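You operate a simulated robot arm through the tools that you are given. There is no shell and no other tool.

You are at the controls of a simulated two-armed robot. One attempt, no reset.

Task
Fill both cups on the store bench to 100 ml from the jug, then return the rest to the can.
Fine: the open blue can; close it; jug back in the steel tray. Set down upright: jug.
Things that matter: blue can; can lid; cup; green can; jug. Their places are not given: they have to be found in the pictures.

Only the result counts: the job must be done as asked and must still hold three seconds after the hand-in. Knocking over, shifting, dropping, spilling or breaking anything else fails it.

Robot
Two 7-joint arms with two-finger parallel grippers on one trunk that stands fixed in place. Base frame: the origin is at the foot of the trunk, x ahead of it, y to its left, z up. Units: mm, degrees, N and s.
The left shoulder is at [50, 161, 1198], the right one opposite. With the tool pointing down near the work surface each hand reaches from about 220 to 680 mm from the base axis, measured 20 degrees to its own side. Payload 3.43 kg a hand.
The TCP of each hand is the grasp point between the finger pads, 30 mm short of the fingertips. In the tool frame z runs along the fingers and y along their closing line. The gripper opens to 94 mm. The fingers are 28 mm wide and 10 mm thick; the gripper's body (50 by 96 mm) begins 55 mm behind the TCP.
Orientation is that of the tool frame in the base frame, as a unit quaternion [w, x, y, z]. With the fingers straight down and closing along the base's y, the tool's x points along the base's -x, its y along +y and its z along -z.

Tools
- The arms move only by the tool nudge_tool. It takes "left_rows", "right_rows" or both (then of equal length, played together; a hand with none holds still); each is a list of rows, each an object of numbers (a shift or turn left out is 0, a gripper value left out holds the last): "tx", "ty", "tz": the shift along the tool's x, y, z in units of 30 mm (1.0 is 30 mm); "wx", "wy", "wz": the turn, a rotation vector about the tool's x, y, z in units of 5 degrees (1.0 is 5 degrees); "fingers": the gripper command, from -1 (shut) to 1 (fully open), values between in proportion. In form: [{"tx": .., "ty": .., "tz": .., "wx": .., "wy": .., "wz": .., "fingers": ..}, ...]. A call has 1 to 20 rows; each row shifts and turns the commanded pose from where the row before left it, along the tool's axes as they then stand. A call with a number of a shift or a turn outside -1 to 1 is refused whole. A row lasts 0.2 s, in which the tool goes at most 50 mm and 8.6 degrees; a call with a longer step from one row to the next is refused whole, and so is a gripper value outside its range. Where a pose cannot be reached the arm comes as near as it can. A force on the tool above 40 N (or 10 N above the force at the start of the call, whichever is more), or a blocked arm, ends the call early, and 0.2 s more pass. Each finger travels about 45 mm/s and halts on what it meets, pressing with about 39 N; the grip force reading is that of the motor and also rises with nothing between the fingers. The clock runs only during rows and for 0.2 s after the last one: add rows that do not move to give the fingers time. The reply holds the time, the measured pose of the TCP, the force on the tool along the base axes, the opening and the grip force, in the units named above and with some noise, with the torque about the TCP (base axes, N m) and any sound that the robot's microphone picked up.
- Cameras (640 x 400 px; columns grow to the right, rows downward): "scene" is now at [127.8, -37.6, 1353.1]; the picture's right is [-0.40, -0.92, 0.00], its down [-0.25, 0.11, -0.96] and it looks along [0.88, -0.39, -0.27] (base axes); focal length 214 px, centre (320, 200). "left" rides on the left gripper at [76, -14, -102] in its tool frame; the picture's right is [0.18, 0.98, 0.00], its down [-0.75, 0.14, -0.64] and it looks along [-0.63, 0.12, 0.77] (tool axes); focal length 243 px, centre (320, 200). "right" rides on the right gripper at [76, 14, -103] in its tool frame; the picture's right is [-0.18, 0.98, 0.00], its down [-0.75, -0.14, -0.64] and it looks along [-0.63, -0.12, 0.77] (tool axes); focal length 243 px, centre (320, 200).
- grab_frame(camera): a new picture of that camera. The clock stands still meanwhile.
- raise_lower(by): slides the trunk up (or, below 0, down) by that many mm; the arms and the scene camera ride with it, the base frame stays. It gives what a move gives, with no picture.
- aim_head(pan, tilt): turns the head with the scene camera to pan (to the left, within 80 degrees either way) and tilt (down, from -29 to 69), counted from straight ahead of the robot. It gives what a move gives.
- point_at(camera, pixels): for up to 12 pixels [column, row] of the newest picture of that camera ("zoom" is the newest enlarged one), the place [x, y, z] in the base frame of the surface seen there, good to about 3 mm. The clock stands still meanwhile.
- zoom(camera, box): a new picture of the part [left, top, right, bottom] of that camera's present view, enlarged. The clock stands still meanwhile.
- sign_off(): hands the job in; it is judged then, once.

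Unless the task says otherwise, let go and move clear before handing in.

The tools are called after "Emit:" as name(argument=value, ...) on one line, values as JSON. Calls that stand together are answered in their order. nudge_tool: Moves the arms, as the interface text tells. Its arguments: {"type":"object","properties":{"left_rows":{"type":"array","items":{"type":"object","properties":{"tx":{"type":"number"},"ty":{"type":"number"},"tz":{"type":"number"},"wx":{"type":"number"},"wy":{"type":"number"},"wz":{"type":"number"},"fingers":{"type":"number"}}}},"right_rows":{"type":"array","items":{"type":"object","properties":{"tx":{"type":"number"},"ty":{"type":"number"},"tz":{"type":"number"},"wx":{"type":"number"},"wy":{"type":"number"},"wz":{"type":"number"},"fingers":{"type":"number"}}}}},"required":[]} The other tools are called the same way: raise_lower (by) slides the trunk up or down; aim_head (pan, tilt) turns the head that bears the scene camera; grab_frame (camera) takes a picture; point_at (camera, pixels) gives the place of the surface under pixels of a picture; zoom (camera, box) takes an enlarged picture of a part of a camera's view; sign_off () hands the job in.

At the start:

```text
time_s: 0.0
left_ee_pos: [345.8, -1.4, 1311.5]
left_ee_rot: [-0.001, 0.0, 1.0, 0.0]
left_contact_force: [-1.0, -0.8, 0.8]
left_ft_torque: [0.0, -0.04, 0.03]
left_gripper_width: 94.0
left_grasp_force: 0.1
right_ee_pos: [252.3, -323.6, 1291.8]
right_ee_rot: [0.0, 0.0, 1.0, -0.001]
right_contact_force: [-0.2, -0.3, 0.5]
right_ft_torque: [0.0, 0.0, -0.01]
right_gripper_width: 93.7
right_grasp_force: 0.1
trunk travel left (down, up): [-225.0, 42.0]
head pan, tilt: [-23.6, 15.8]
```

scene: 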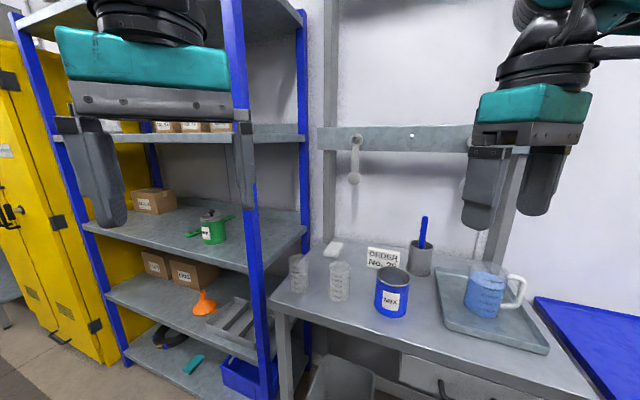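
right: 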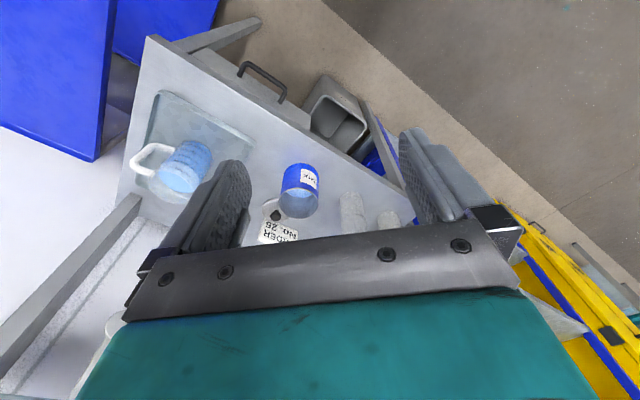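
left: 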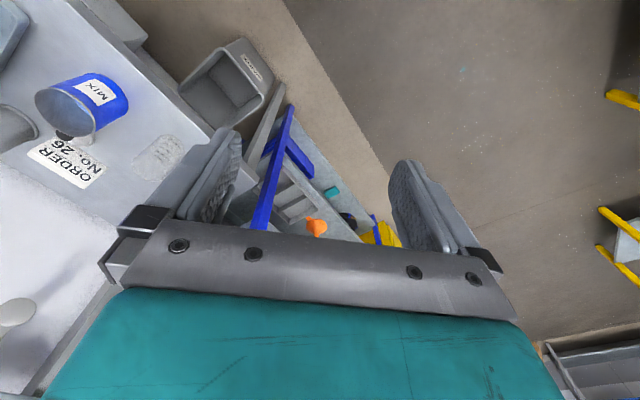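

The scene picture shows a bench with two clear cups (about 298,272 and 340,280), a blue can (392,292), a jug with liquid in a tray (487,290), and a green can on the shelf (213,228). I'll zoom in on these for detail.

Emit:
zoom(camera="scene", box=[260, 210, 420, 330])

Emit:
zoom(camera="scene", box=[400, 220, 560, 360])

Emit:
zoom(camera="right", box=[120, 80, 440, 280])

Emit:
zoom(camera="scene", box=[130, 170, 270, 270])

```text
3.33 times, centred on (340, 270) of scene
```

zoom: 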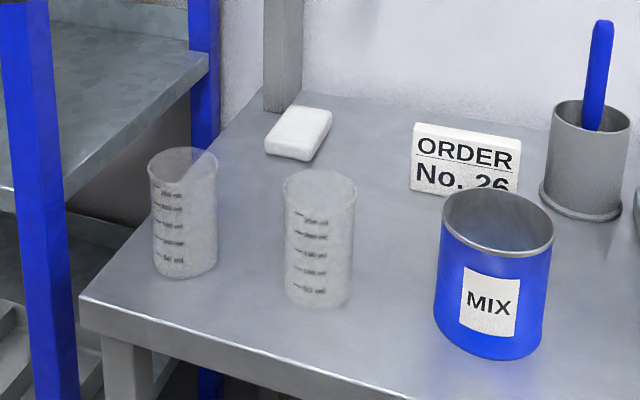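

```text
2.86 times, centred on (480, 290) of scene
```

zoom: 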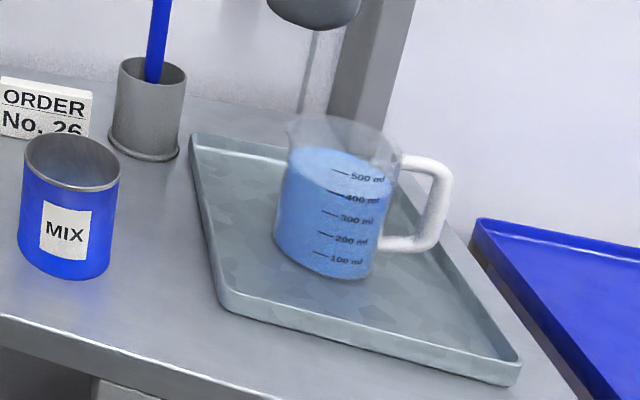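

```text
2.00 times, centred on (280, 180) of right
```

zoom: 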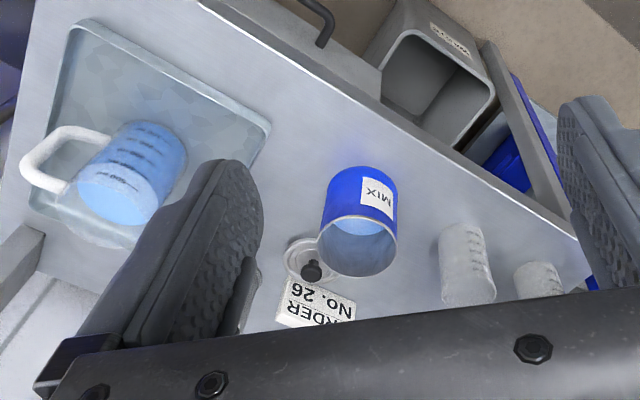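

```text
4.00 times, centred on (200, 220) of scene
```

zoom: 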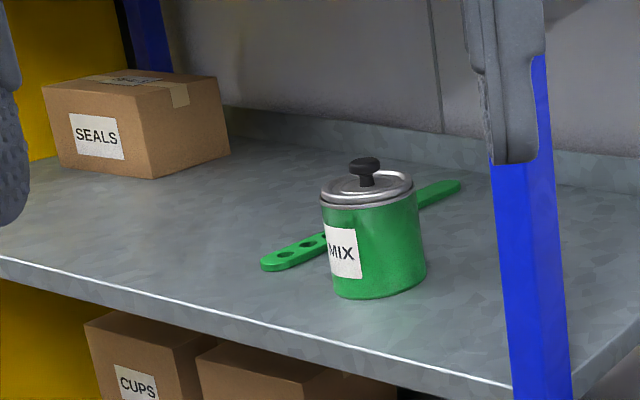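

Next I'll measure places: cups, can, lid, jug, handle and tray, using the fresh scene frame.

Emit:
grab_frame(camera="scene")

Emit:
grab_frame(camera="right")

Emit:
point_at(camera="scene", pixels=[[298, 256], [299, 292], [340, 264], [340, 300], [391, 270], [391, 315], [487, 267], [482, 314], [518, 278], [521, 293], [440, 320], [355, 250]])

Emit:
point_at(camera="right", pixels=[[275, 216], [266, 208], [298, 205], [300, 175], [350, 200], [388, 214], [177, 180], [200, 150], [140, 155], [150, 95], [250, 145], [200, 200]])

```text
taken
```

scene: 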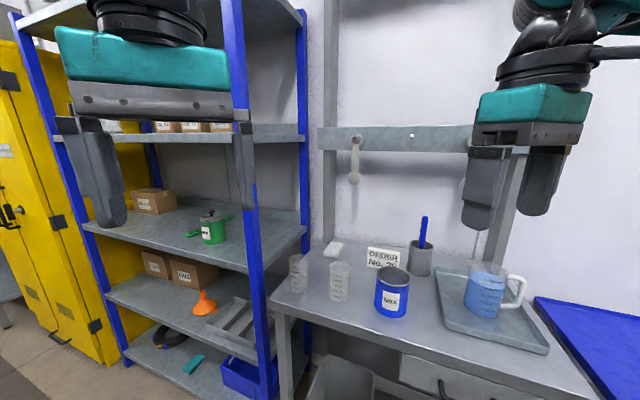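

```text
taken
```

right: 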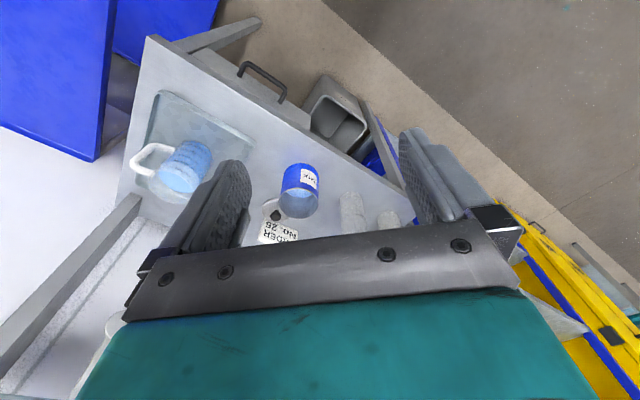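

```text
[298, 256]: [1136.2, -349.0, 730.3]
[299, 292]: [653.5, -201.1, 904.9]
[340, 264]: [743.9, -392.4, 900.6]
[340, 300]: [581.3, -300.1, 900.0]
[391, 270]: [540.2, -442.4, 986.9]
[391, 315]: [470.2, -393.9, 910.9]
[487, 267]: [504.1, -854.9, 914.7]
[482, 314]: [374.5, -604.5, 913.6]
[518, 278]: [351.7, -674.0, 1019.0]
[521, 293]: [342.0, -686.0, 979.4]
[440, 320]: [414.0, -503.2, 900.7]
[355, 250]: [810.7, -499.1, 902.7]
```

```text
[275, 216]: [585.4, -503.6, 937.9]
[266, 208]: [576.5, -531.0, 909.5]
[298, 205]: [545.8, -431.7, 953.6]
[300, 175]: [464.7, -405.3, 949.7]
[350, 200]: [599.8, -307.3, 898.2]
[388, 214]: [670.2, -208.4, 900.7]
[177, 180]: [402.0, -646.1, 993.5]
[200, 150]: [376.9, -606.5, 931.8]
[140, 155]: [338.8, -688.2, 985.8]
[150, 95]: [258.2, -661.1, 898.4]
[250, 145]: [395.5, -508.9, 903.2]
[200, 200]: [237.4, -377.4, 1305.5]
```

Bench top is at about z=900; the blue can is near (505,-415), the cups near (660,-205) and (600,-310), the lid behind the can near (585,-515), and the jug near (395,-635). I'll turn the head towards the jug for a closer look.

Emit:
aim_head(pan=-62, tilt=30)

Emit:
grab_frame(camera="scene")

Emit:
zoom(camera="scene", box=[240, 120, 400, 220])

```text
time_s: 1.1
left_ee_pos: [346.4, -0.1, 1312.1]
left_ee_rot: [-0.001, 0.0, 1.0, 0.0]
left_contact_force: [-0.1, 0.9, 0.3]
left_ft_torque: [-0.02, 0.0, 0.01]
left_gripper_width: 94.0
left_grasp_force: 0.1
right_ee_pos: [251.0, -324.0, 1290.8]
right_ee_rot: [0.0, 0.0, 1.0, 0.0]
right_contact_force: [0.0, -0.2, -0.8]
right_ft_torque: [0.0, 0.0, 0.0]
right_gripper_width: 93.8
right_grasp_force: 0.1
trunk travel left (down, up): [-225.0, 42.0]
head pan, tilt: [-62.0, 30.0]
```

```text
taken
```

scene: 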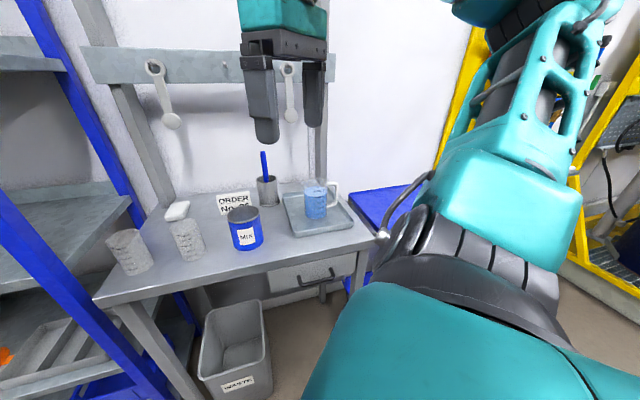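

```text
4.00 times, centred on (320, 170) of scene
```

zoom: 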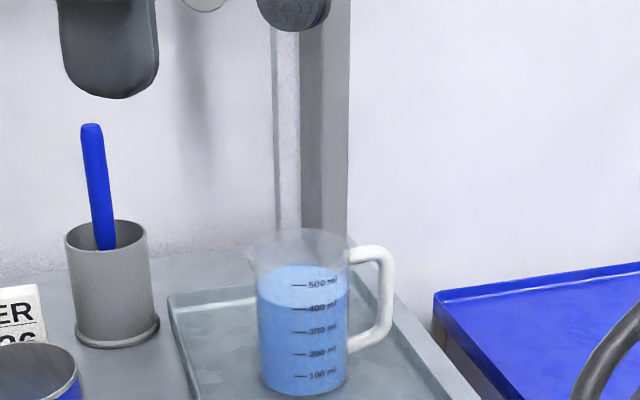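

The jug sits at (320,205) with its handle to the right and spout to the left. I'll zoom closer and measure it.

Emit:
zoom(camera="scene", box=[280, 165, 360, 245])

Emit:
zoom(camera="right", box=[100, 80, 260, 200])

```text
5.00 times, centred on (320, 205) of scene
```

zoom: 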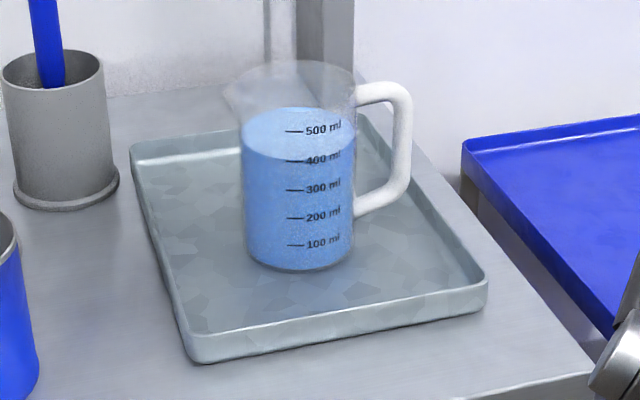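

```text
3.33 times, centred on (180, 140) of right
```

zoom: 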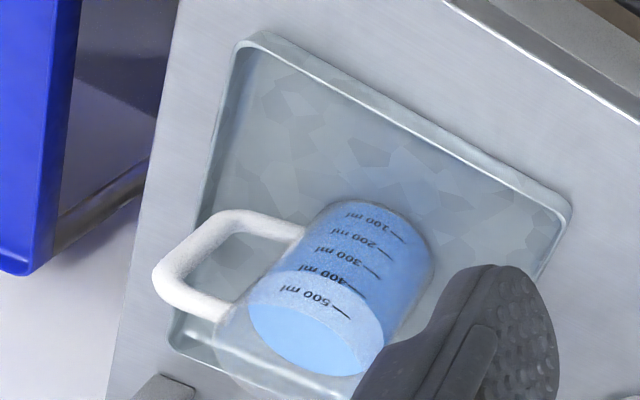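

I'll measure the liquid surface, the handle and the tray in this right-camera zoom.

Emit:
point_at(camera="zoom", pixels=[[255, 320], [380, 335], [330, 285], [310, 365], [165, 280], [182, 255], [200, 290], [250, 225], [350, 215], [425, 250], [245, 50], [560, 200]])

Emit:
zoom(camera="scene", box=[280, 165, 360, 245])

Emit:
point_at(camera="zoom", pixels=[[245, 150], [350, 150], [300, 110], [300, 157], [300, 265], [398, 110], [403, 150], [395, 185], [375, 95], [375, 208], [335, 95], [240, 90]])

```text
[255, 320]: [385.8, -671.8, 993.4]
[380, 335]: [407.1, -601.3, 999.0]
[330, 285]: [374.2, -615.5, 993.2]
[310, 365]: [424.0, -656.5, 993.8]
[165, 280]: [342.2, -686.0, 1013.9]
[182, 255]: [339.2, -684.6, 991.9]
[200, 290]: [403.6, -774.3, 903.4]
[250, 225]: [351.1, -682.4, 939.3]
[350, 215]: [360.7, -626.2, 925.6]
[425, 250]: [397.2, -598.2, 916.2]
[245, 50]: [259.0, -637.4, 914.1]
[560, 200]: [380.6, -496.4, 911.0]
```

```text
5.00 times, centred on (320, 205) of scene
```

zoom: 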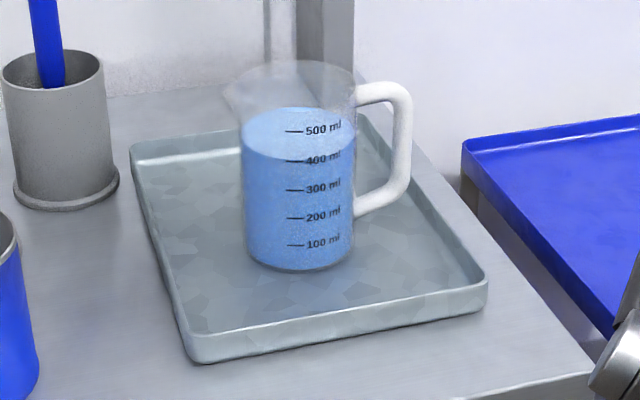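

```text
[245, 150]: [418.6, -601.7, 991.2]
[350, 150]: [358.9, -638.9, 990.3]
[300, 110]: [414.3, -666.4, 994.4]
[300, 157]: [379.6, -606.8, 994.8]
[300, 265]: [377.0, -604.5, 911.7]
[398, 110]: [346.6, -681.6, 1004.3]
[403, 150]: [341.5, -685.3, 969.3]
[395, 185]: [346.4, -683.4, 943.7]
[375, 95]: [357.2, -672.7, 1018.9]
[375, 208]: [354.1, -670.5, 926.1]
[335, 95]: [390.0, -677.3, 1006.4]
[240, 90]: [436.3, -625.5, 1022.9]
```

Jug: axis near (397,-636), radius about 42 mm, liquid top at z≈994 (about 430 ml by its marks), handle bar near (341,-686) spanning z 926–1019. Now I'll look closely at the cups, can and lid.

Emit:
aim_head(pan=-33, tilt=34)

Emit:
grab_frame(camera="scene")

Emit:
zoom(camera="scene", box=[200, 120, 420, 260])

```text
time_s: 2.0
left_ee_pos: [346.8, -0.6, 1313.1]
left_ee_rot: [0.0, 0.0, 1.0, -0.001]
left_contact_force: [-0.8, 0.1, -0.2]
left_ft_torque: [0.03, 0.02, 0.0]
left_gripper_width: 94.1
left_grasp_force: 0.1
right_ee_pos: [251.4, -322.6, 1292.5]
right_ee_rot: [-0.001, 0.0, 1.0, 0.0]
right_contact_force: [-0.1, -0.1, 0.3]
right_ft_torque: [-0.01, -0.01, -0.01]
right_gripper_width: 93.8
right_grasp_force: 0.2
trunk travel left (down, up): [-225.0, 42.0]
head pan, tilt: [-33.0, 34.0]
```

```text
taken
```

scene: 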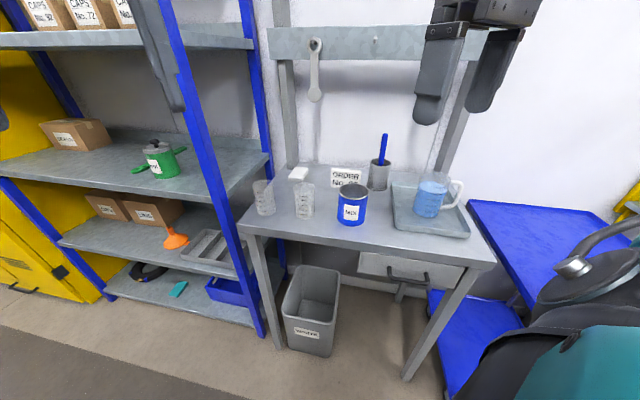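

```text
2.86 times, centred on (310, 190) of scene
```

zoom: 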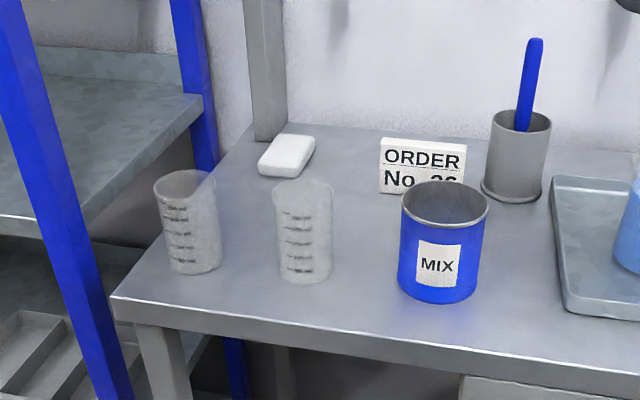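

Two empty cups with marks are at zoom (188,222) and (303,232); the lid is hidden behind the can. I'll zoom tighter on the cups and can to measure them.

Emit:
zoom(camera="scene", box=[245, 165, 325, 225])

Emit:
point_at(camera="zoom", pixels=[[75, 140], [155, 140], [115, 120], [115, 155], [95, 395], [150, 395], [410, 160], [540, 160], [480, 175], [475, 340], [430, 380], [520, 380]])

Emit:
zoom(camera="scene", box=[320, 165, 400, 235])

```text
6.67 times, centred on (285, 195) of scene
```

zoom: 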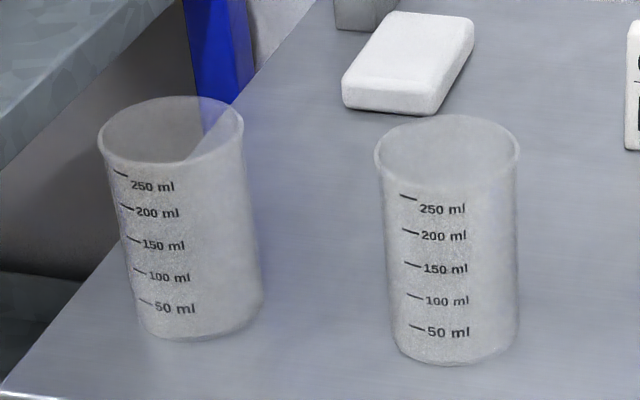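

```text
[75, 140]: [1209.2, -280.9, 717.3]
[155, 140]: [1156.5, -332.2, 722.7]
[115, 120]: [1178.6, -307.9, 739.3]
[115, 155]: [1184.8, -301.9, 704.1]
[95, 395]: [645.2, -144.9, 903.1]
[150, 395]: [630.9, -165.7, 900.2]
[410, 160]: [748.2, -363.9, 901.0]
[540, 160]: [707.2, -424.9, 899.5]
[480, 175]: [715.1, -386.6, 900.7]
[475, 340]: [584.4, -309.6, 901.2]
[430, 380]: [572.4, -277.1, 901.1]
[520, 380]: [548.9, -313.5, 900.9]
```

```text
5.71 times, centred on (360, 200) of scene
```

zoom: 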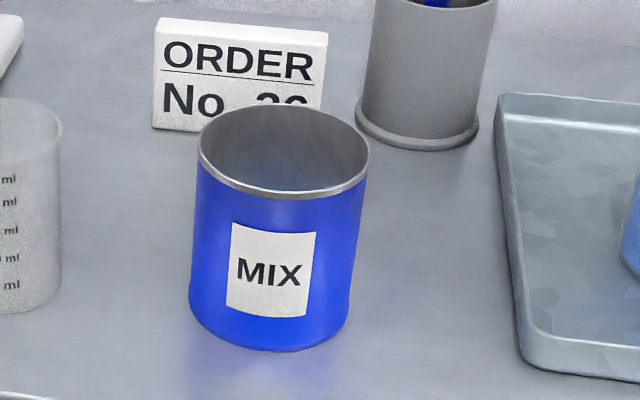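

point_at sees through the clear cups, so I'll use the base outlines on the bench. First the can in the current zoom, then the cups again.

Emit:
point_at(camera="zoom", pixels=[[283, 107], [283, 196], [200, 155], [368, 155], [285, 150], [265, 352], [193, 305], [345, 310], [330, 125], [240, 135]])

Emit:
zoom(camera="scene", box=[245, 165, 325, 225])

Emit:
point_at(camera="zoom", pixels=[[205, 340], [143, 318], [264, 302], [455, 367], [393, 345], [520, 335], [455, 320], [205, 300], [400, 60], [430, 105], [345, 95], [470, 40]])

Emit:
grab_frame(camera="left")

Emit:
zoom(camera="left", box=[0, 60, 220, 220])

Emit:
zoom(camera="right", box=[220, 140, 420, 250])

```text
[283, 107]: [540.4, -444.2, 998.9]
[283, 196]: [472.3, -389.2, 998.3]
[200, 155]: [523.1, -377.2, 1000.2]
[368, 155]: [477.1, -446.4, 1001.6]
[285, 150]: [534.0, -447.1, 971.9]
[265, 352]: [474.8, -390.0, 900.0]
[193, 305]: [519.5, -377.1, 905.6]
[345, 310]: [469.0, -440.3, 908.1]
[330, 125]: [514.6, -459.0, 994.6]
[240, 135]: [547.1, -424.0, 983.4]
```

```text
6.67 times, centred on (285, 195) of scene
```

zoom: 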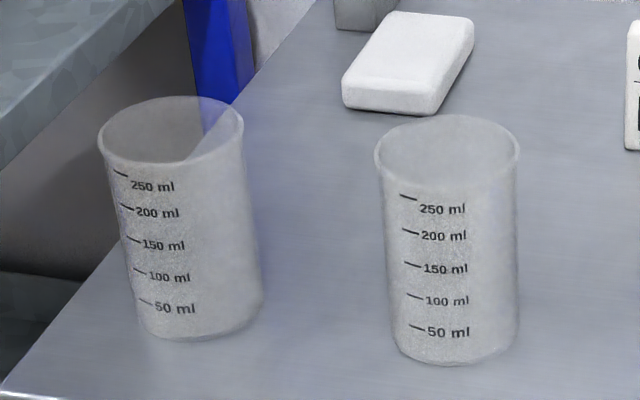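

```text
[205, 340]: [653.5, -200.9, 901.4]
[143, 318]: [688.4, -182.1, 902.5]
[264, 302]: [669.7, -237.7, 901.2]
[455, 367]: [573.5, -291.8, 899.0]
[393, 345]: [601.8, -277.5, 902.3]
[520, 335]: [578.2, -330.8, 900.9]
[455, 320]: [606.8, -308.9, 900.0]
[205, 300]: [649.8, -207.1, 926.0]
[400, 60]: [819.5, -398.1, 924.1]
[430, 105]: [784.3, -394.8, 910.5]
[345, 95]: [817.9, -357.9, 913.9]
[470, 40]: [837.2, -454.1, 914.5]
```

```text
taken
```

left: 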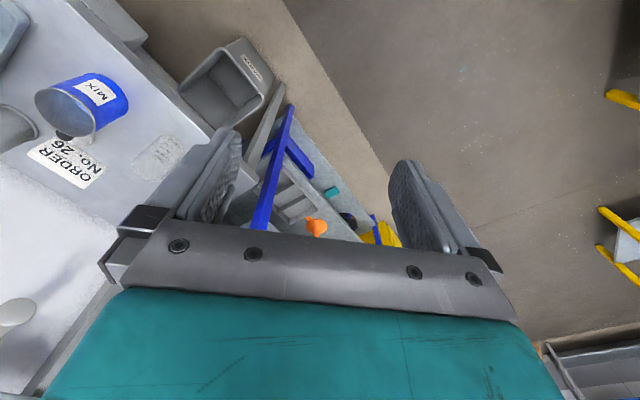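

```text
2.50 times, centred on (110, 140) of left
```

zoom: 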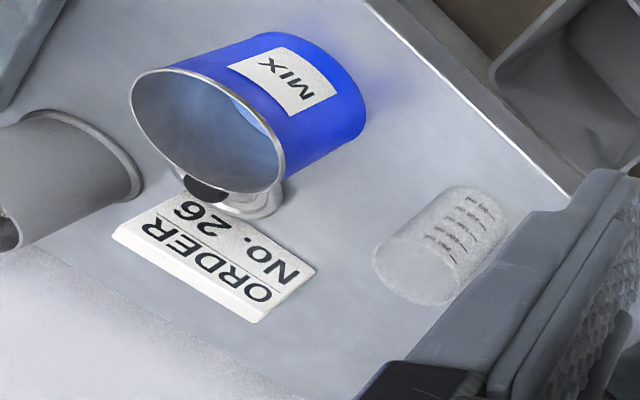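

```text
3.20 times, centred on (320, 195) of right
```

zoom: 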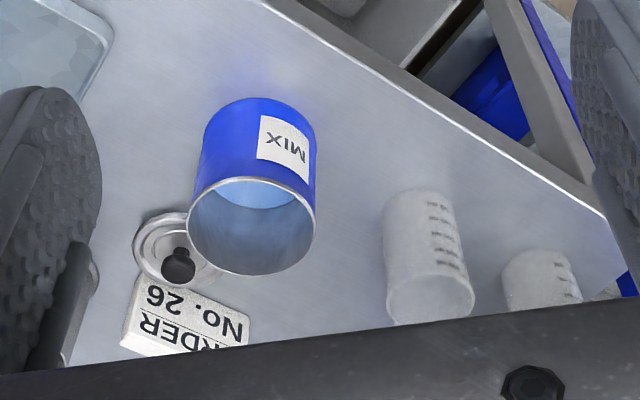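

The can rim centre is near (504,-415) at z≈1000, cup 2 near (598,-306), cup 1 near (680,-210), and the lid with its black knob is behind the can near (580,-510). I'll move the right hand over toward the jug and yaw it so the fingers close along the handle's radial line.

Emit:
nudge_tool(right_rows=[{"ty": -0.8, "tx": -0.17, "tz": 0.2, "fingers": -0.36}, {"ty": -0.8, "tx": -0.17, "tz": 0.2}, {"ty": -0.8, "tx": -0.17, "tz": 0.2}, {"ty": -0.8, "tx": -0.17, "tz": 0.2}, {"ty": -0.8, "tx": -0.17, "tz": 0.2}, {"ty": -0.8, "tx": -0.17, "tz": 0.2}, {"ty": -0.8, "tx": -0.17, "tz": 0.2}, {"ty": -0.8, "tx": -0.17, "tz": 0.2}, {"ty": -0.8, "tx": -0.17, "tz": 0.2}, {"ty": -0.8, "tx": -0.17, "tz": 0.2}, {"wz": 0.96}, {"wz": 0.96}, {"wz": 0.96}, {"wz": 0.96}, {"wz": 0.96}, {"wz": 0.96}, {"wz": 0.96}, {"wz": 0.96}, {"wz": 0.96}, {"wz": 0.96}])

```text
time_s: 6.2
left_ee_pos: [345.9, -0.4, 1311.5]
left_ee_rot: [-0.001, 0.0, 1.0, 0.0]
left_contact_force: [0.4, -0.5, 0.3]
left_ft_torque: [0.01, -0.01, 0.04]
left_gripper_width: 94.0
left_grasp_force: 0.0
right_ee_pos: [302.4, -505.3, 1213.8]
right_ee_rot: [0.0, 0.407, 0.913, -0.001]
right_contact_force: [1.0, 0.8, -0.8]
right_ft_torque: [0.0, 0.01, -0.01]
right_gripper_width: 29.8
right_grasp_force: 0.0
right hand out of reach, approached as far as the arm can: row 8, 9, 10
trunk travel left (down, up): [-225.0, 42.0]
head pan, tilt: [-33.0, 34.0]
```

The yaw is right, but the arm ran out of reach with the tool straight down at this height. I'll lower the trunk by 120 mm so the arm stretches out more nearly level.

Emit:
raise_lower(by=-120)

```text
time_s: 7.7
left_ee_pos: [345.7, -1.0, 1192.9]
left_ee_rot: [-0.001, 0.0, 1.0, 0.0]
left_contact_force: [0.2, -0.2, 1.1]
left_ft_torque: [0.01, 0.01, 0.02]
left_gripper_width: 94.1
left_grasp_force: 0.0
right_ee_pos: [302.0, -506.5, 1093.3]
right_ee_rot: [0.0, 0.407, 0.914, 0.0]
right_contact_force: [-0.9, -0.3, 0.3]
right_ft_torque: [-0.01, 0.0, -0.01]
right_gripper_width: 30.1
right_grasp_force: 0.0
trunk travel left (down, up): [-105.0, 162.0]
head pan, tilt: [-33.0, 34.0]
```

Next I'll pitch the right hand up so the fingers point outward about 30° below level, with the TCP held in place.

Emit:
nudge_tool(right_rows=[{"wy": -1}, {"wy": -1}, {"wy": -1}, {"wy": -1}, {"wy": -1}, {"wy": -1}, {"wy": -1}, {"wy": -1}, {"wy": -1}, {"wy": -1}, {"wy": -1}, {"wy": -1}])

Emit:
grab_frame(camera="right")

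Emit:
grab_frame(camera="scene")

```text
time_s: 10.3
left_ee_pos: [346.8, -0.9, 1192.5]
left_ee_rot: [-0.001, -0.001, 1.0, -0.001]
left_contact_force: [-0.6, -0.2, 0.5]
left_ft_torque: [-0.01, -0.01, 0.01]
left_gripper_width: 94.0
left_grasp_force: 0.1
right_ee_pos: [302.0, -506.0, 1093.6]
right_ee_rot: [0.458, 0.352, 0.791, -0.203]
right_contact_force: [-0.4, -0.1, -0.6]
right_ft_torque: [0.0, 0.0, 0.01]
right_gripper_width: 30.1
right_grasp_force: 0.0
trunk travel left (down, up): [-105.0, 162.0]
head pan, tilt: [-33.0, 34.0]
```

```text
taken
```

right: 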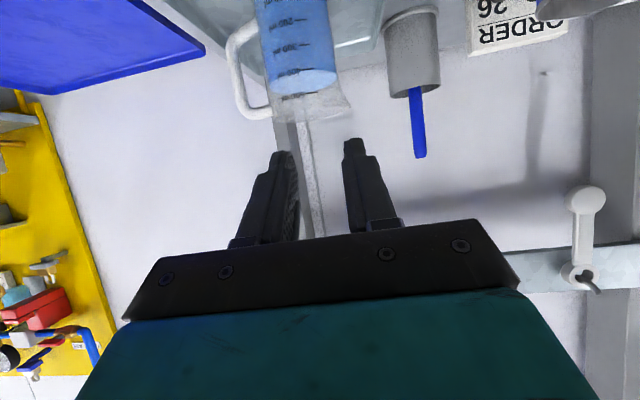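

```text
taken
```

scene: 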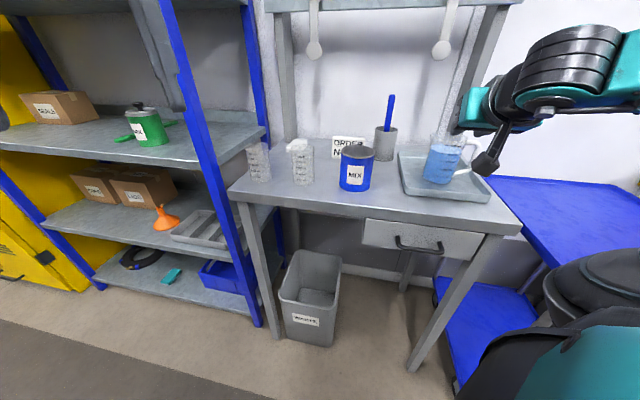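

The hand now points outward below level. The wrist view shows the jug handle at (238,70); I'll zoom there and measure it precisely.

Emit:
zoom(camera="right", box=[210, 0, 370, 130])

Emit:
point_at(camera="right", pixels=[[237, 60], [237, 75], [238, 90], [236, 45], [231, 70], [241, 70], [257, 111], [243, 28], [310, 80], [300, 40], [265, 60], [330, 40]])

```text
3.08 times, centred on (290, 65) of right
```

zoom: 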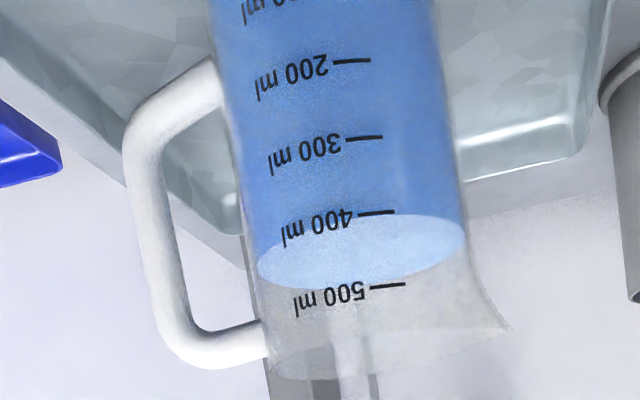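

```text
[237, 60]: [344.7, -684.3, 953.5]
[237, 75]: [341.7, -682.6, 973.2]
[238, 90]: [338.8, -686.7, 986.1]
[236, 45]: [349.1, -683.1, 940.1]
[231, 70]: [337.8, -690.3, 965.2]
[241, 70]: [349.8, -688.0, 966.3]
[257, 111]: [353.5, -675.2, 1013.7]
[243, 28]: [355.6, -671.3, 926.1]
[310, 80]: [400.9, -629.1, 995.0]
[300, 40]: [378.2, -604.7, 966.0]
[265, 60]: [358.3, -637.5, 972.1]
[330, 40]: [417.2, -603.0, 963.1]
```

The bar centre looks near (343.5,-690). I'll measure more points in this zoom — graduation marks, top bar and jug edges — to pin the handle direction and the ml-per-mm scale.

Emit:
point_at(camera="zoom", pixels=[[352, 62], [365, 137], [378, 212], [395, 285], [200, 350], [245, 342], [165, 100], [205, 75], [155, 200], [232, 150], [450, 150], [500, 325]])

Emit:
zoom(camera="scene", box=[395, 125, 495, 205])

Emit:
point_at(camera="zoom", pixels=[[195, 170], [380, 170], [290, 130], [290, 180], [480, 110], [490, 150], [430, 85], [480, 200], [180, 350], [370, 350], [270, 370], [450, 220]])

```text
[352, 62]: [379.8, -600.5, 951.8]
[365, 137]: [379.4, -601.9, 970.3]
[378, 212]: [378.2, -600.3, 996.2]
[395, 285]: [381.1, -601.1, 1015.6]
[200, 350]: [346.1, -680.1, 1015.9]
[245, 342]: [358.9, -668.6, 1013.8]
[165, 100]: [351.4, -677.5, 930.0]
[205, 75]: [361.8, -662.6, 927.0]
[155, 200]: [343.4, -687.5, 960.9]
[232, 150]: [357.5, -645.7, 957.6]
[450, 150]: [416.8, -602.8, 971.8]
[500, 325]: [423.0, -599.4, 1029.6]
```

```text
5.00 times, centred on (445, 165) of scene
```

zoom: 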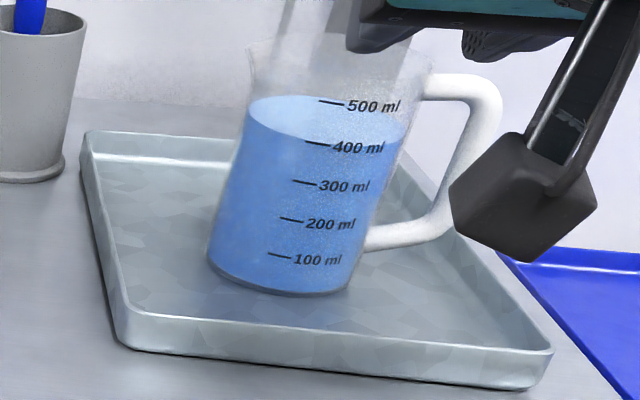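

```text
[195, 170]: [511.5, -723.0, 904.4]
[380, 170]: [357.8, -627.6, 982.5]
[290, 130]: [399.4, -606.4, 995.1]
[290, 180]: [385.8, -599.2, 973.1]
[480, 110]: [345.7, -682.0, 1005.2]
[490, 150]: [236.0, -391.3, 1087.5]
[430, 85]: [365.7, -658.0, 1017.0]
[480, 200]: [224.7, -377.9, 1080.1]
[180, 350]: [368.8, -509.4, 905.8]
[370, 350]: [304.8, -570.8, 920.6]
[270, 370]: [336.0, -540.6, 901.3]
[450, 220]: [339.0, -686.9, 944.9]
```

The marks give about 21.5 mm per 100 ml, and the jug holds roughly 400 ml; the handle direction is nearer 48°, so I'll yaw by 6° and move to a pre-grasp point 100 mm short of the handle bar.

Emit:
nudge_tool(right_rows=[{"wx": -0.52, "wz": -0.3}, {"wx": -0.52, "wz": -0.3}, {"ty": -0.91}, {"ty": -0.91}, {"ty": -0.91}, {"ty": -0.91}, {"tx": 0.29, "tz": 0.92}, {"tx": 0.29, "tz": 0.92}, {"tx": 0.29, "tz": 0.92}, {}])

Emit:
grab_frame(camera="right")

Emit:
zoom(camera="right", box=[220, 40, 440, 200])

Emit:
zoom(camera="scene", box=[395, 105, 535, 205])

```text
time_s: 12.5
left_ee_pos: [346.3, -0.8, 1192.1]
left_ee_rot: [0.001, 0.001, 1.0, 0.0]
left_contact_force: [-0.5, -0.2, 0.2]
left_ft_torque: [0.02, -0.01, -0.03]
left_gripper_width: 94.1
left_grasp_force: 0.2
right_ee_pos: [272.6, -627.3, 1028.9]
right_ee_rot: [0.466, 0.31, 0.809, -0.179]
right_contact_force: [-0.1, -0.9, -0.7]
right_ft_torque: [0.0, 0.01, 0.01]
right_gripper_width: 30.3
right_grasp_force: 0.1
trunk travel left (down, up): [-105.0, 162.0]
head pan, tilt: [-33.0, 34.0]
```

```text
taken
```

right: 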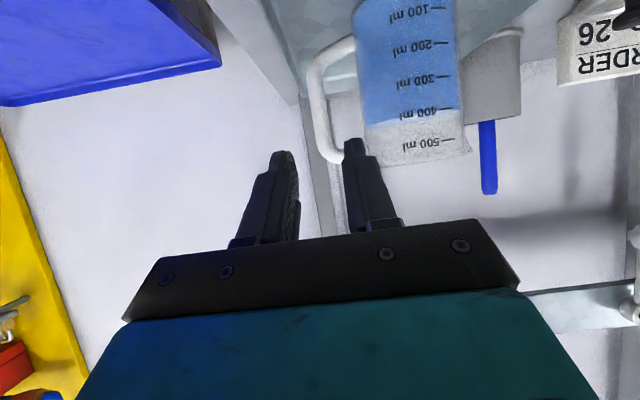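

```text
2.50 times, centred on (330, 120) of right
```

zoom: 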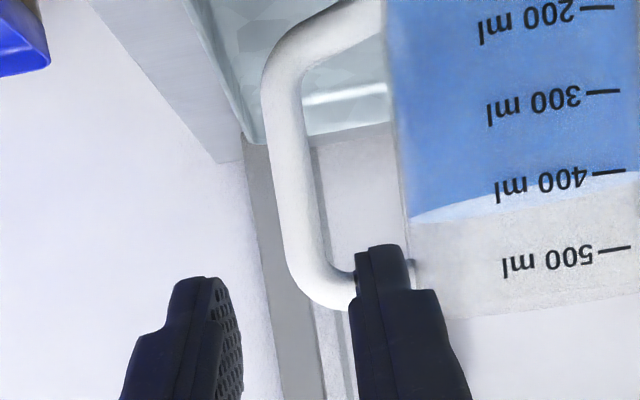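

```text
4.00 times, centred on (465, 155) of scene
```

zoom: 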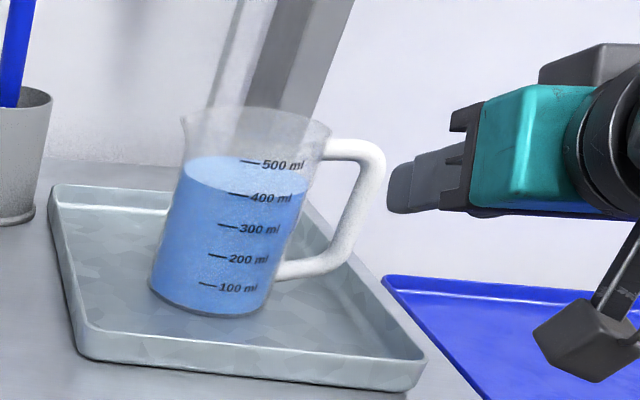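

Fingers straddle the handle's line well but I want to confirm the bar position before going in; I'll measure bar points in the wrist picture.

Emit:
point_at(camera="right", pixels=[[318, 80], [320, 100], [324, 125], [328, 145], [318, 65], [336, 158], [345, 45], [330, 48], [312, 80], [325, 80], [400, 60], [290, 160]])

Emit:
zoom(camera="right", box=[280, 30, 380, 190])

Emit:
point_at(camera="zoom", pixels=[[200, 200], [220, 300], [270, 200], [200, 120]])

```text
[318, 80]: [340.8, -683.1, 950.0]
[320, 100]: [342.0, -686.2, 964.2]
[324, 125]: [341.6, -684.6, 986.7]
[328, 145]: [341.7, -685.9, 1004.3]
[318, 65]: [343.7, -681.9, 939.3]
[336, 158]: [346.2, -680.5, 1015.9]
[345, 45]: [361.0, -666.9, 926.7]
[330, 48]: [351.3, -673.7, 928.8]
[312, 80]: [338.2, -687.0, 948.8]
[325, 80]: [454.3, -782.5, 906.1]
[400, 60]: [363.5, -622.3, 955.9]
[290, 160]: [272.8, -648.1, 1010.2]
```

```text
2.50 times, centred on (330, 110) of right
```

zoom: 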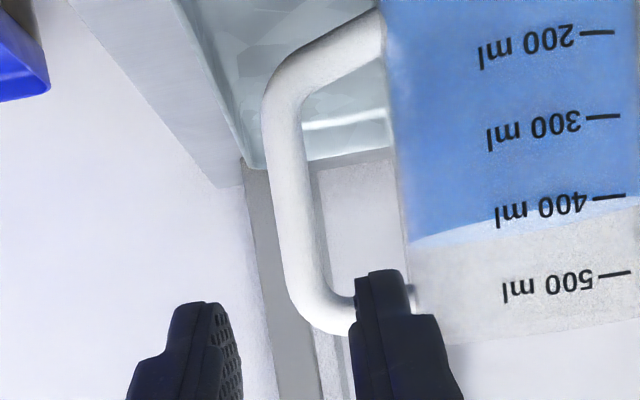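

```text
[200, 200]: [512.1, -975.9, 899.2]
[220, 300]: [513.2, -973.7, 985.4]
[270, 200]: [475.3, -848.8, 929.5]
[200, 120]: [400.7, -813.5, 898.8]
```

The bar centre is about (345,-689.5), 2 mm off my tool axis, so one finger will pass through the loop with about 6–8 mm to spare. I'll advance 70 mm first with a 1.5 mm sideways correction and check.

Emit:
nudge_tool(right_rows=[{"ty": 0.05, "tz": 0.5}, {"tz": 0.5}, {"tz": 0.5}, {"tz": 0.5}, {"tz": 0.34}, {}])

Emit:
grab_frame(camera="right")

Emit:
zoom(camera="right", box=[240, 60, 460, 220])

Emit:
zoom(camera="scene", box=[395, 105, 535, 205])

```text
time_s: 13.9
left_ee_pos: [347.2, -1.5, 1191.7]
left_ee_rot: [0.0, 0.0, 1.0, 0.0]
left_contact_force: [-0.5, -0.2, -0.1]
left_ft_torque: [0.02, -0.01, -0.02]
left_gripper_width: 93.7
left_grasp_force: 0.1
right_ee_pos: [318.7, -665.6, 995.6]
right_ee_rot: [0.467, 0.31, 0.809, -0.178]
right_contact_force: [0.5, -1.1, 0.3]
right_ft_torque: [-0.01, -0.01, 0.0]
right_gripper_width: 30.0
right_grasp_force: 0.0
trunk travel left (down, up): [-105.0, 162.0]
head pan, tilt: [-33.0, 34.0]
```

```text
taken
```

right: 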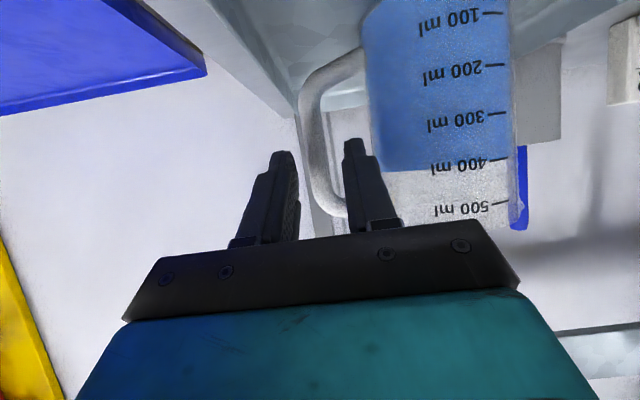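

```text
2.50 times, centred on (350, 140) of right
```

zoom: 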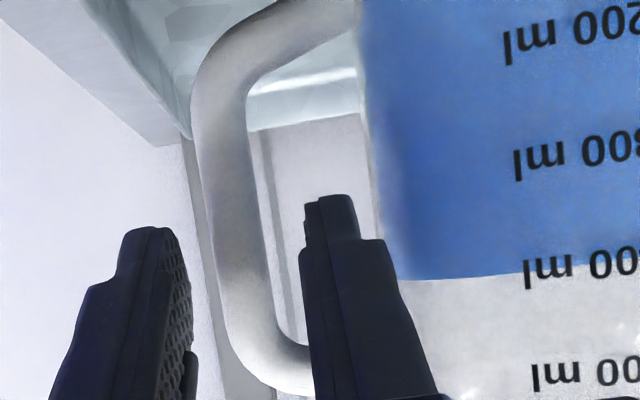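

```text
4.00 times, centred on (465, 155) of scene
```

zoom: 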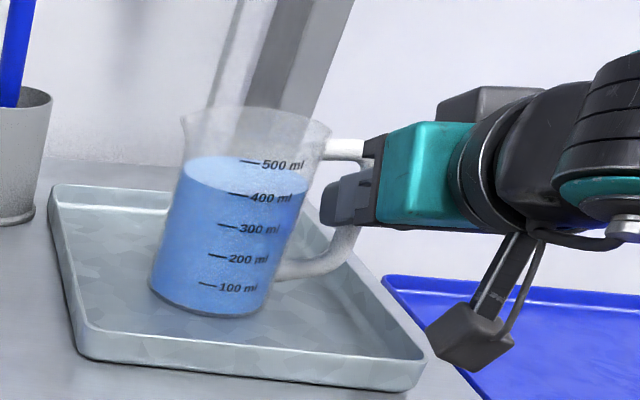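

The inner finger is entering the loop cleanly and the bar is centred (offset about 0 mm). I'll advance the last 31 mm.

Emit:
nudge_tool(right_rows=[{"tz": 0.35}, {"tz": 0.35}, {"tz": 0.33}, {}])

Emit:
zoom(camera="right", box=[240, 60, 460, 220])

Emit:
zoom(camera="scene", box=[395, 105, 535, 205])

```text
time_s: 14.9
left_ee_pos: [347.4, -0.8, 1191.5]
left_ee_rot: [-0.001, 0.0, 1.0, -0.001]
left_contact_force: [-0.2, 0.5, 0.2]
left_ft_torque: [-0.04, -0.01, -0.03]
left_gripper_width: 93.8
left_grasp_force: 0.0
right_ee_pos: [338.8, -683.7, 980.2]
right_ee_rot: [0.466, 0.311, 0.809, -0.179]
right_contact_force: [0.0, 0.4, -0.3]
right_ft_torque: [-0.04, 0.02, 0.0]
right_gripper_width: 30.2
right_grasp_force: 0.1
trunk travel left (down, up): [-105.0, 162.0]
head pan, tilt: [-33.0, 34.0]
```

```text
2.50 times, centred on (350, 140) of right
```

zoom: 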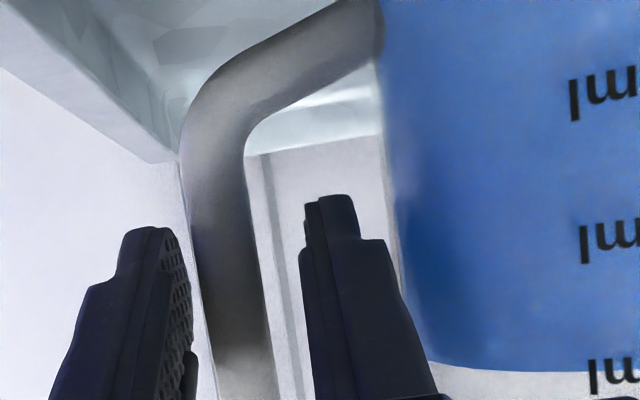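

```text
4.00 times, centred on (465, 155) of scene
```

zoom: 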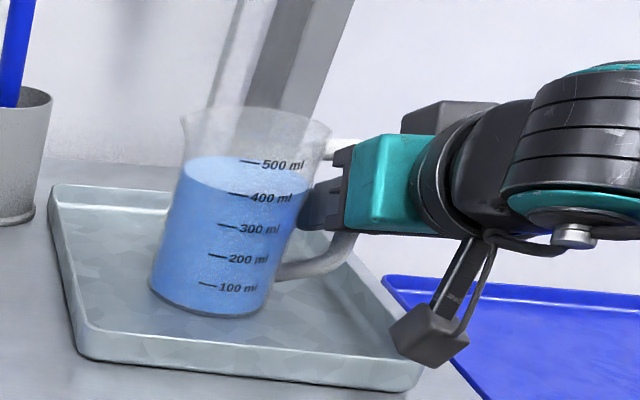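

The bar is between the fingers. I'll close the gripper and give it time.

Emit:
nudge_tool(right_rows=[{"fingers": -0.6}, {"fingers": -0.75}, {"fingers": -1}, {"fingers": -1}, {"fingers": -1}])

Emit:
zoom(camera="right", box=[240, 60, 460, 220])

Emit:
zoom(camera="scene", box=[395, 105, 535, 205])

```text
time_s: 16.1
left_ee_pos: [346.0, -0.4, 1192.2]
left_ee_rot: [0.0, 0.0, 1.0, 0.0]
left_contact_force: [0.0, -0.1, 0.8]
left_ft_torque: [-0.02, 0.01, -0.02]
left_gripper_width: 94.0
left_grasp_force: 0.0
right_ee_pos: [339.5, -683.5, 979.9]
right_ee_rot: [0.467, 0.31, 0.809, -0.178]
right_contact_force: [-1.7, -1.0, 0.7]
right_ft_torque: [0.0, 0.01, -0.05]
right_gripper_width: 16.9
right_grasp_force: 39.0
trunk travel left (down, up): [-105.0, 162.0]
head pan, tilt: [-33.0, 34.0]
```

```text
2.50 times, centred on (350, 140) of right
```

zoom: 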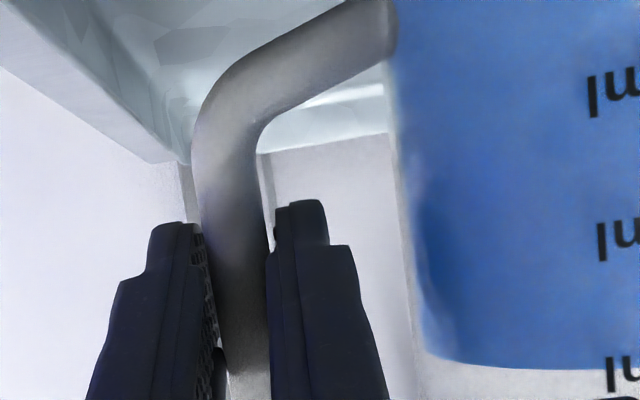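

```text
4.00 times, centred on (465, 155) of scene
```

zoom: 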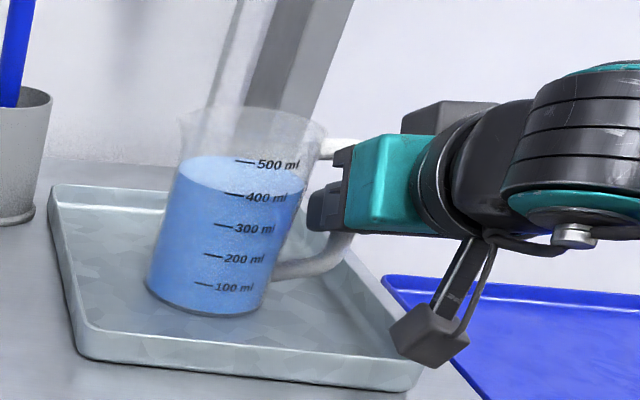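

The handle is gripped (width 16.9 mm, 39 N). I'll lift straight up 30 mm and check that the jug stays level.

Emit:
nudge_tool(right_rows=[{"tx": -0.144, "tz": -0.083}, {"tx": -0.144, "tz": -0.083}, {"tx": -0.289, "tz": -0.167}, {"tx": -0.289, "tz": -0.167}, {}])

Emit:
zoom(camera="right", box=[240, 60, 460, 220])

Emit:
zoom(camera="scene", box=[395, 105, 535, 205])

```text
time_s: 17.3
left_ee_pos: [347.1, -1.8, 1191.6]
left_ee_rot: [0.0, 0.0, 1.0, 0.0]
left_contact_force: [0.6, 0.8, -0.3]
left_ft_torque: [0.03, 0.02, -0.01]
left_gripper_width: 94.1
left_grasp_force: 0.0
right_ee_pos: [339.6, -683.4, 1007.9]
right_ee_rot: [0.467, 0.311, 0.808, -0.179]
right_contact_force: [0.8, 0.0, -4.7]
right_ft_torque: [-0.2, 0.23, -0.01]
right_gripper_width: 17.2
right_grasp_force: 38.7
trunk travel left (down, up): [-105.0, 162.0]
head pan, tilt: [-33.0, 34.0]
```

```text
2.50 times, centred on (350, 140) of right
```

zoom: 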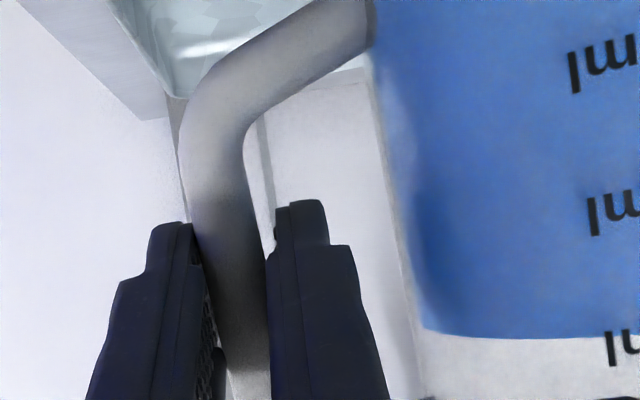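

```text
4.00 times, centred on (465, 155) of scene
```

zoom: 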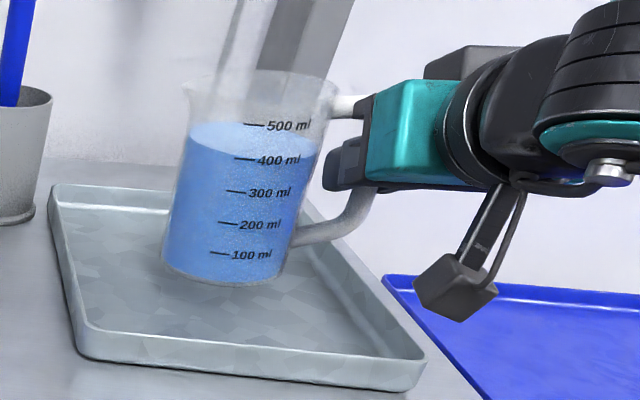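

The jug is lifted level with about 4.7 N of load and no slip. Before carrying it I'll check where the pen holder, rail and lid are.

Emit:
grab_frame(camera="scene")

Emit:
point_at(camera="scene", pixels=[[390, 98], [388, 115], [386, 140], [386, 158], [347, 140], [336, 150], [300, 145], [313, 48], [438, 52], [285, 60], [480, 60], [455, 180]])

Emit:
zoom(camera="scene", box=[400, 95, 500, 195])

```text
taken
```

scene: 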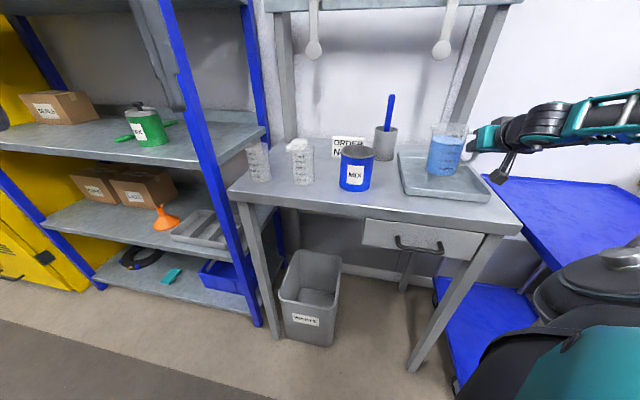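

```text
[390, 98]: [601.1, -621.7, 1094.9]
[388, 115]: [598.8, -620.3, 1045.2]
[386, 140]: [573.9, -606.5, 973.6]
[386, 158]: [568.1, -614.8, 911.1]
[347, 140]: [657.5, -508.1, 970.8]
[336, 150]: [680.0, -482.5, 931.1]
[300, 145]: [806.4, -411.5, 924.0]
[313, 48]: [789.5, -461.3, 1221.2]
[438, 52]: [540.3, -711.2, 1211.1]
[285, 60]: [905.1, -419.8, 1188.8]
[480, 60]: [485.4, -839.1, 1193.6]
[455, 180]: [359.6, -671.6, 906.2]
```

```text
4.00 times, centred on (450, 145) of scene
```

zoom: 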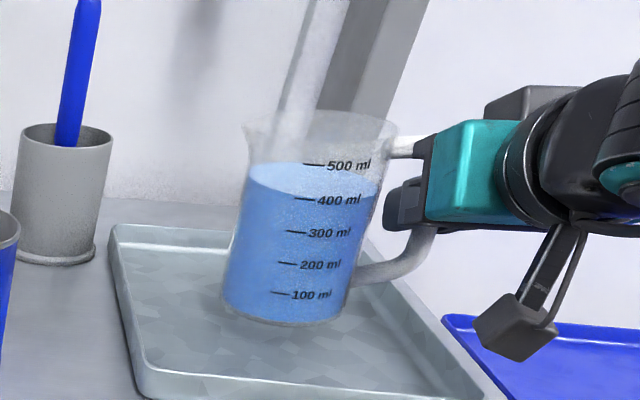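

The pen in its holder stands near (601,-622) up to z≈1100 and the ORDER sign is near (670,-495), so I'll lift straight up to about z=1135 before moving across.

Emit:
nudge_tool(right_rows=[{"tx": -0.458, "tz": -0.265}, {"tx": -0.458, "tz": -0.265}, {"tx": -0.458, "tz": -0.265}, {"tx": -0.458, "tz": -0.265}, {"tx": -0.458, "tz": -0.265}, {"tx": -0.458, "tz": -0.265}, {"tx": -0.458, "tz": -0.265}, {"tx": -0.458, "tz": -0.265}, {}, {}])

Emit:
zoom(camera="scene", box=[400, 45, 520, 165])

```text
time_s: 19.5
left_ee_pos: [348.1, -1.3, 1191.4]
left_ee_rot: [0.0, 0.0, 1.0, 0.0]
left_contact_force: [-0.3, 0.2, 0.1]
left_ft_torque: [0.01, -0.03, 0.0]
left_gripper_width: 93.6
left_grasp_force: 0.0
right_ee_pos: [338.3, -684.8, 1135.2]
right_ee_rot: [0.467, 0.31, 0.808, -0.18]
right_contact_force: [1.1, 0.2, -5.2]
right_ft_torque: [-0.21, 0.24, 0.01]
right_gripper_width: 16.9
right_grasp_force: 40.1
trunk travel left (down, up): [-105.0, 162.0]
head pan, tilt: [-33.0, 34.0]
```

```text
3.33 times, centred on (460, 105) of scene
```

zoom: 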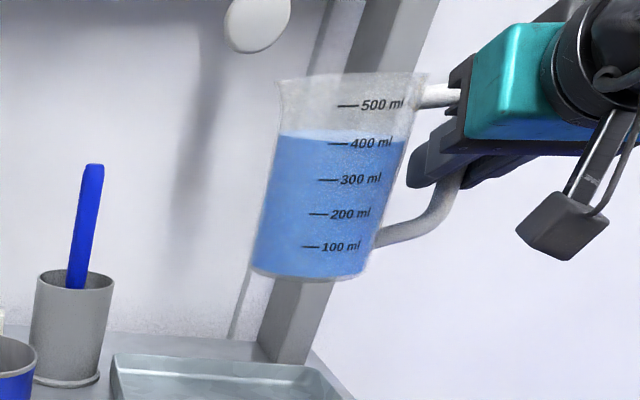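

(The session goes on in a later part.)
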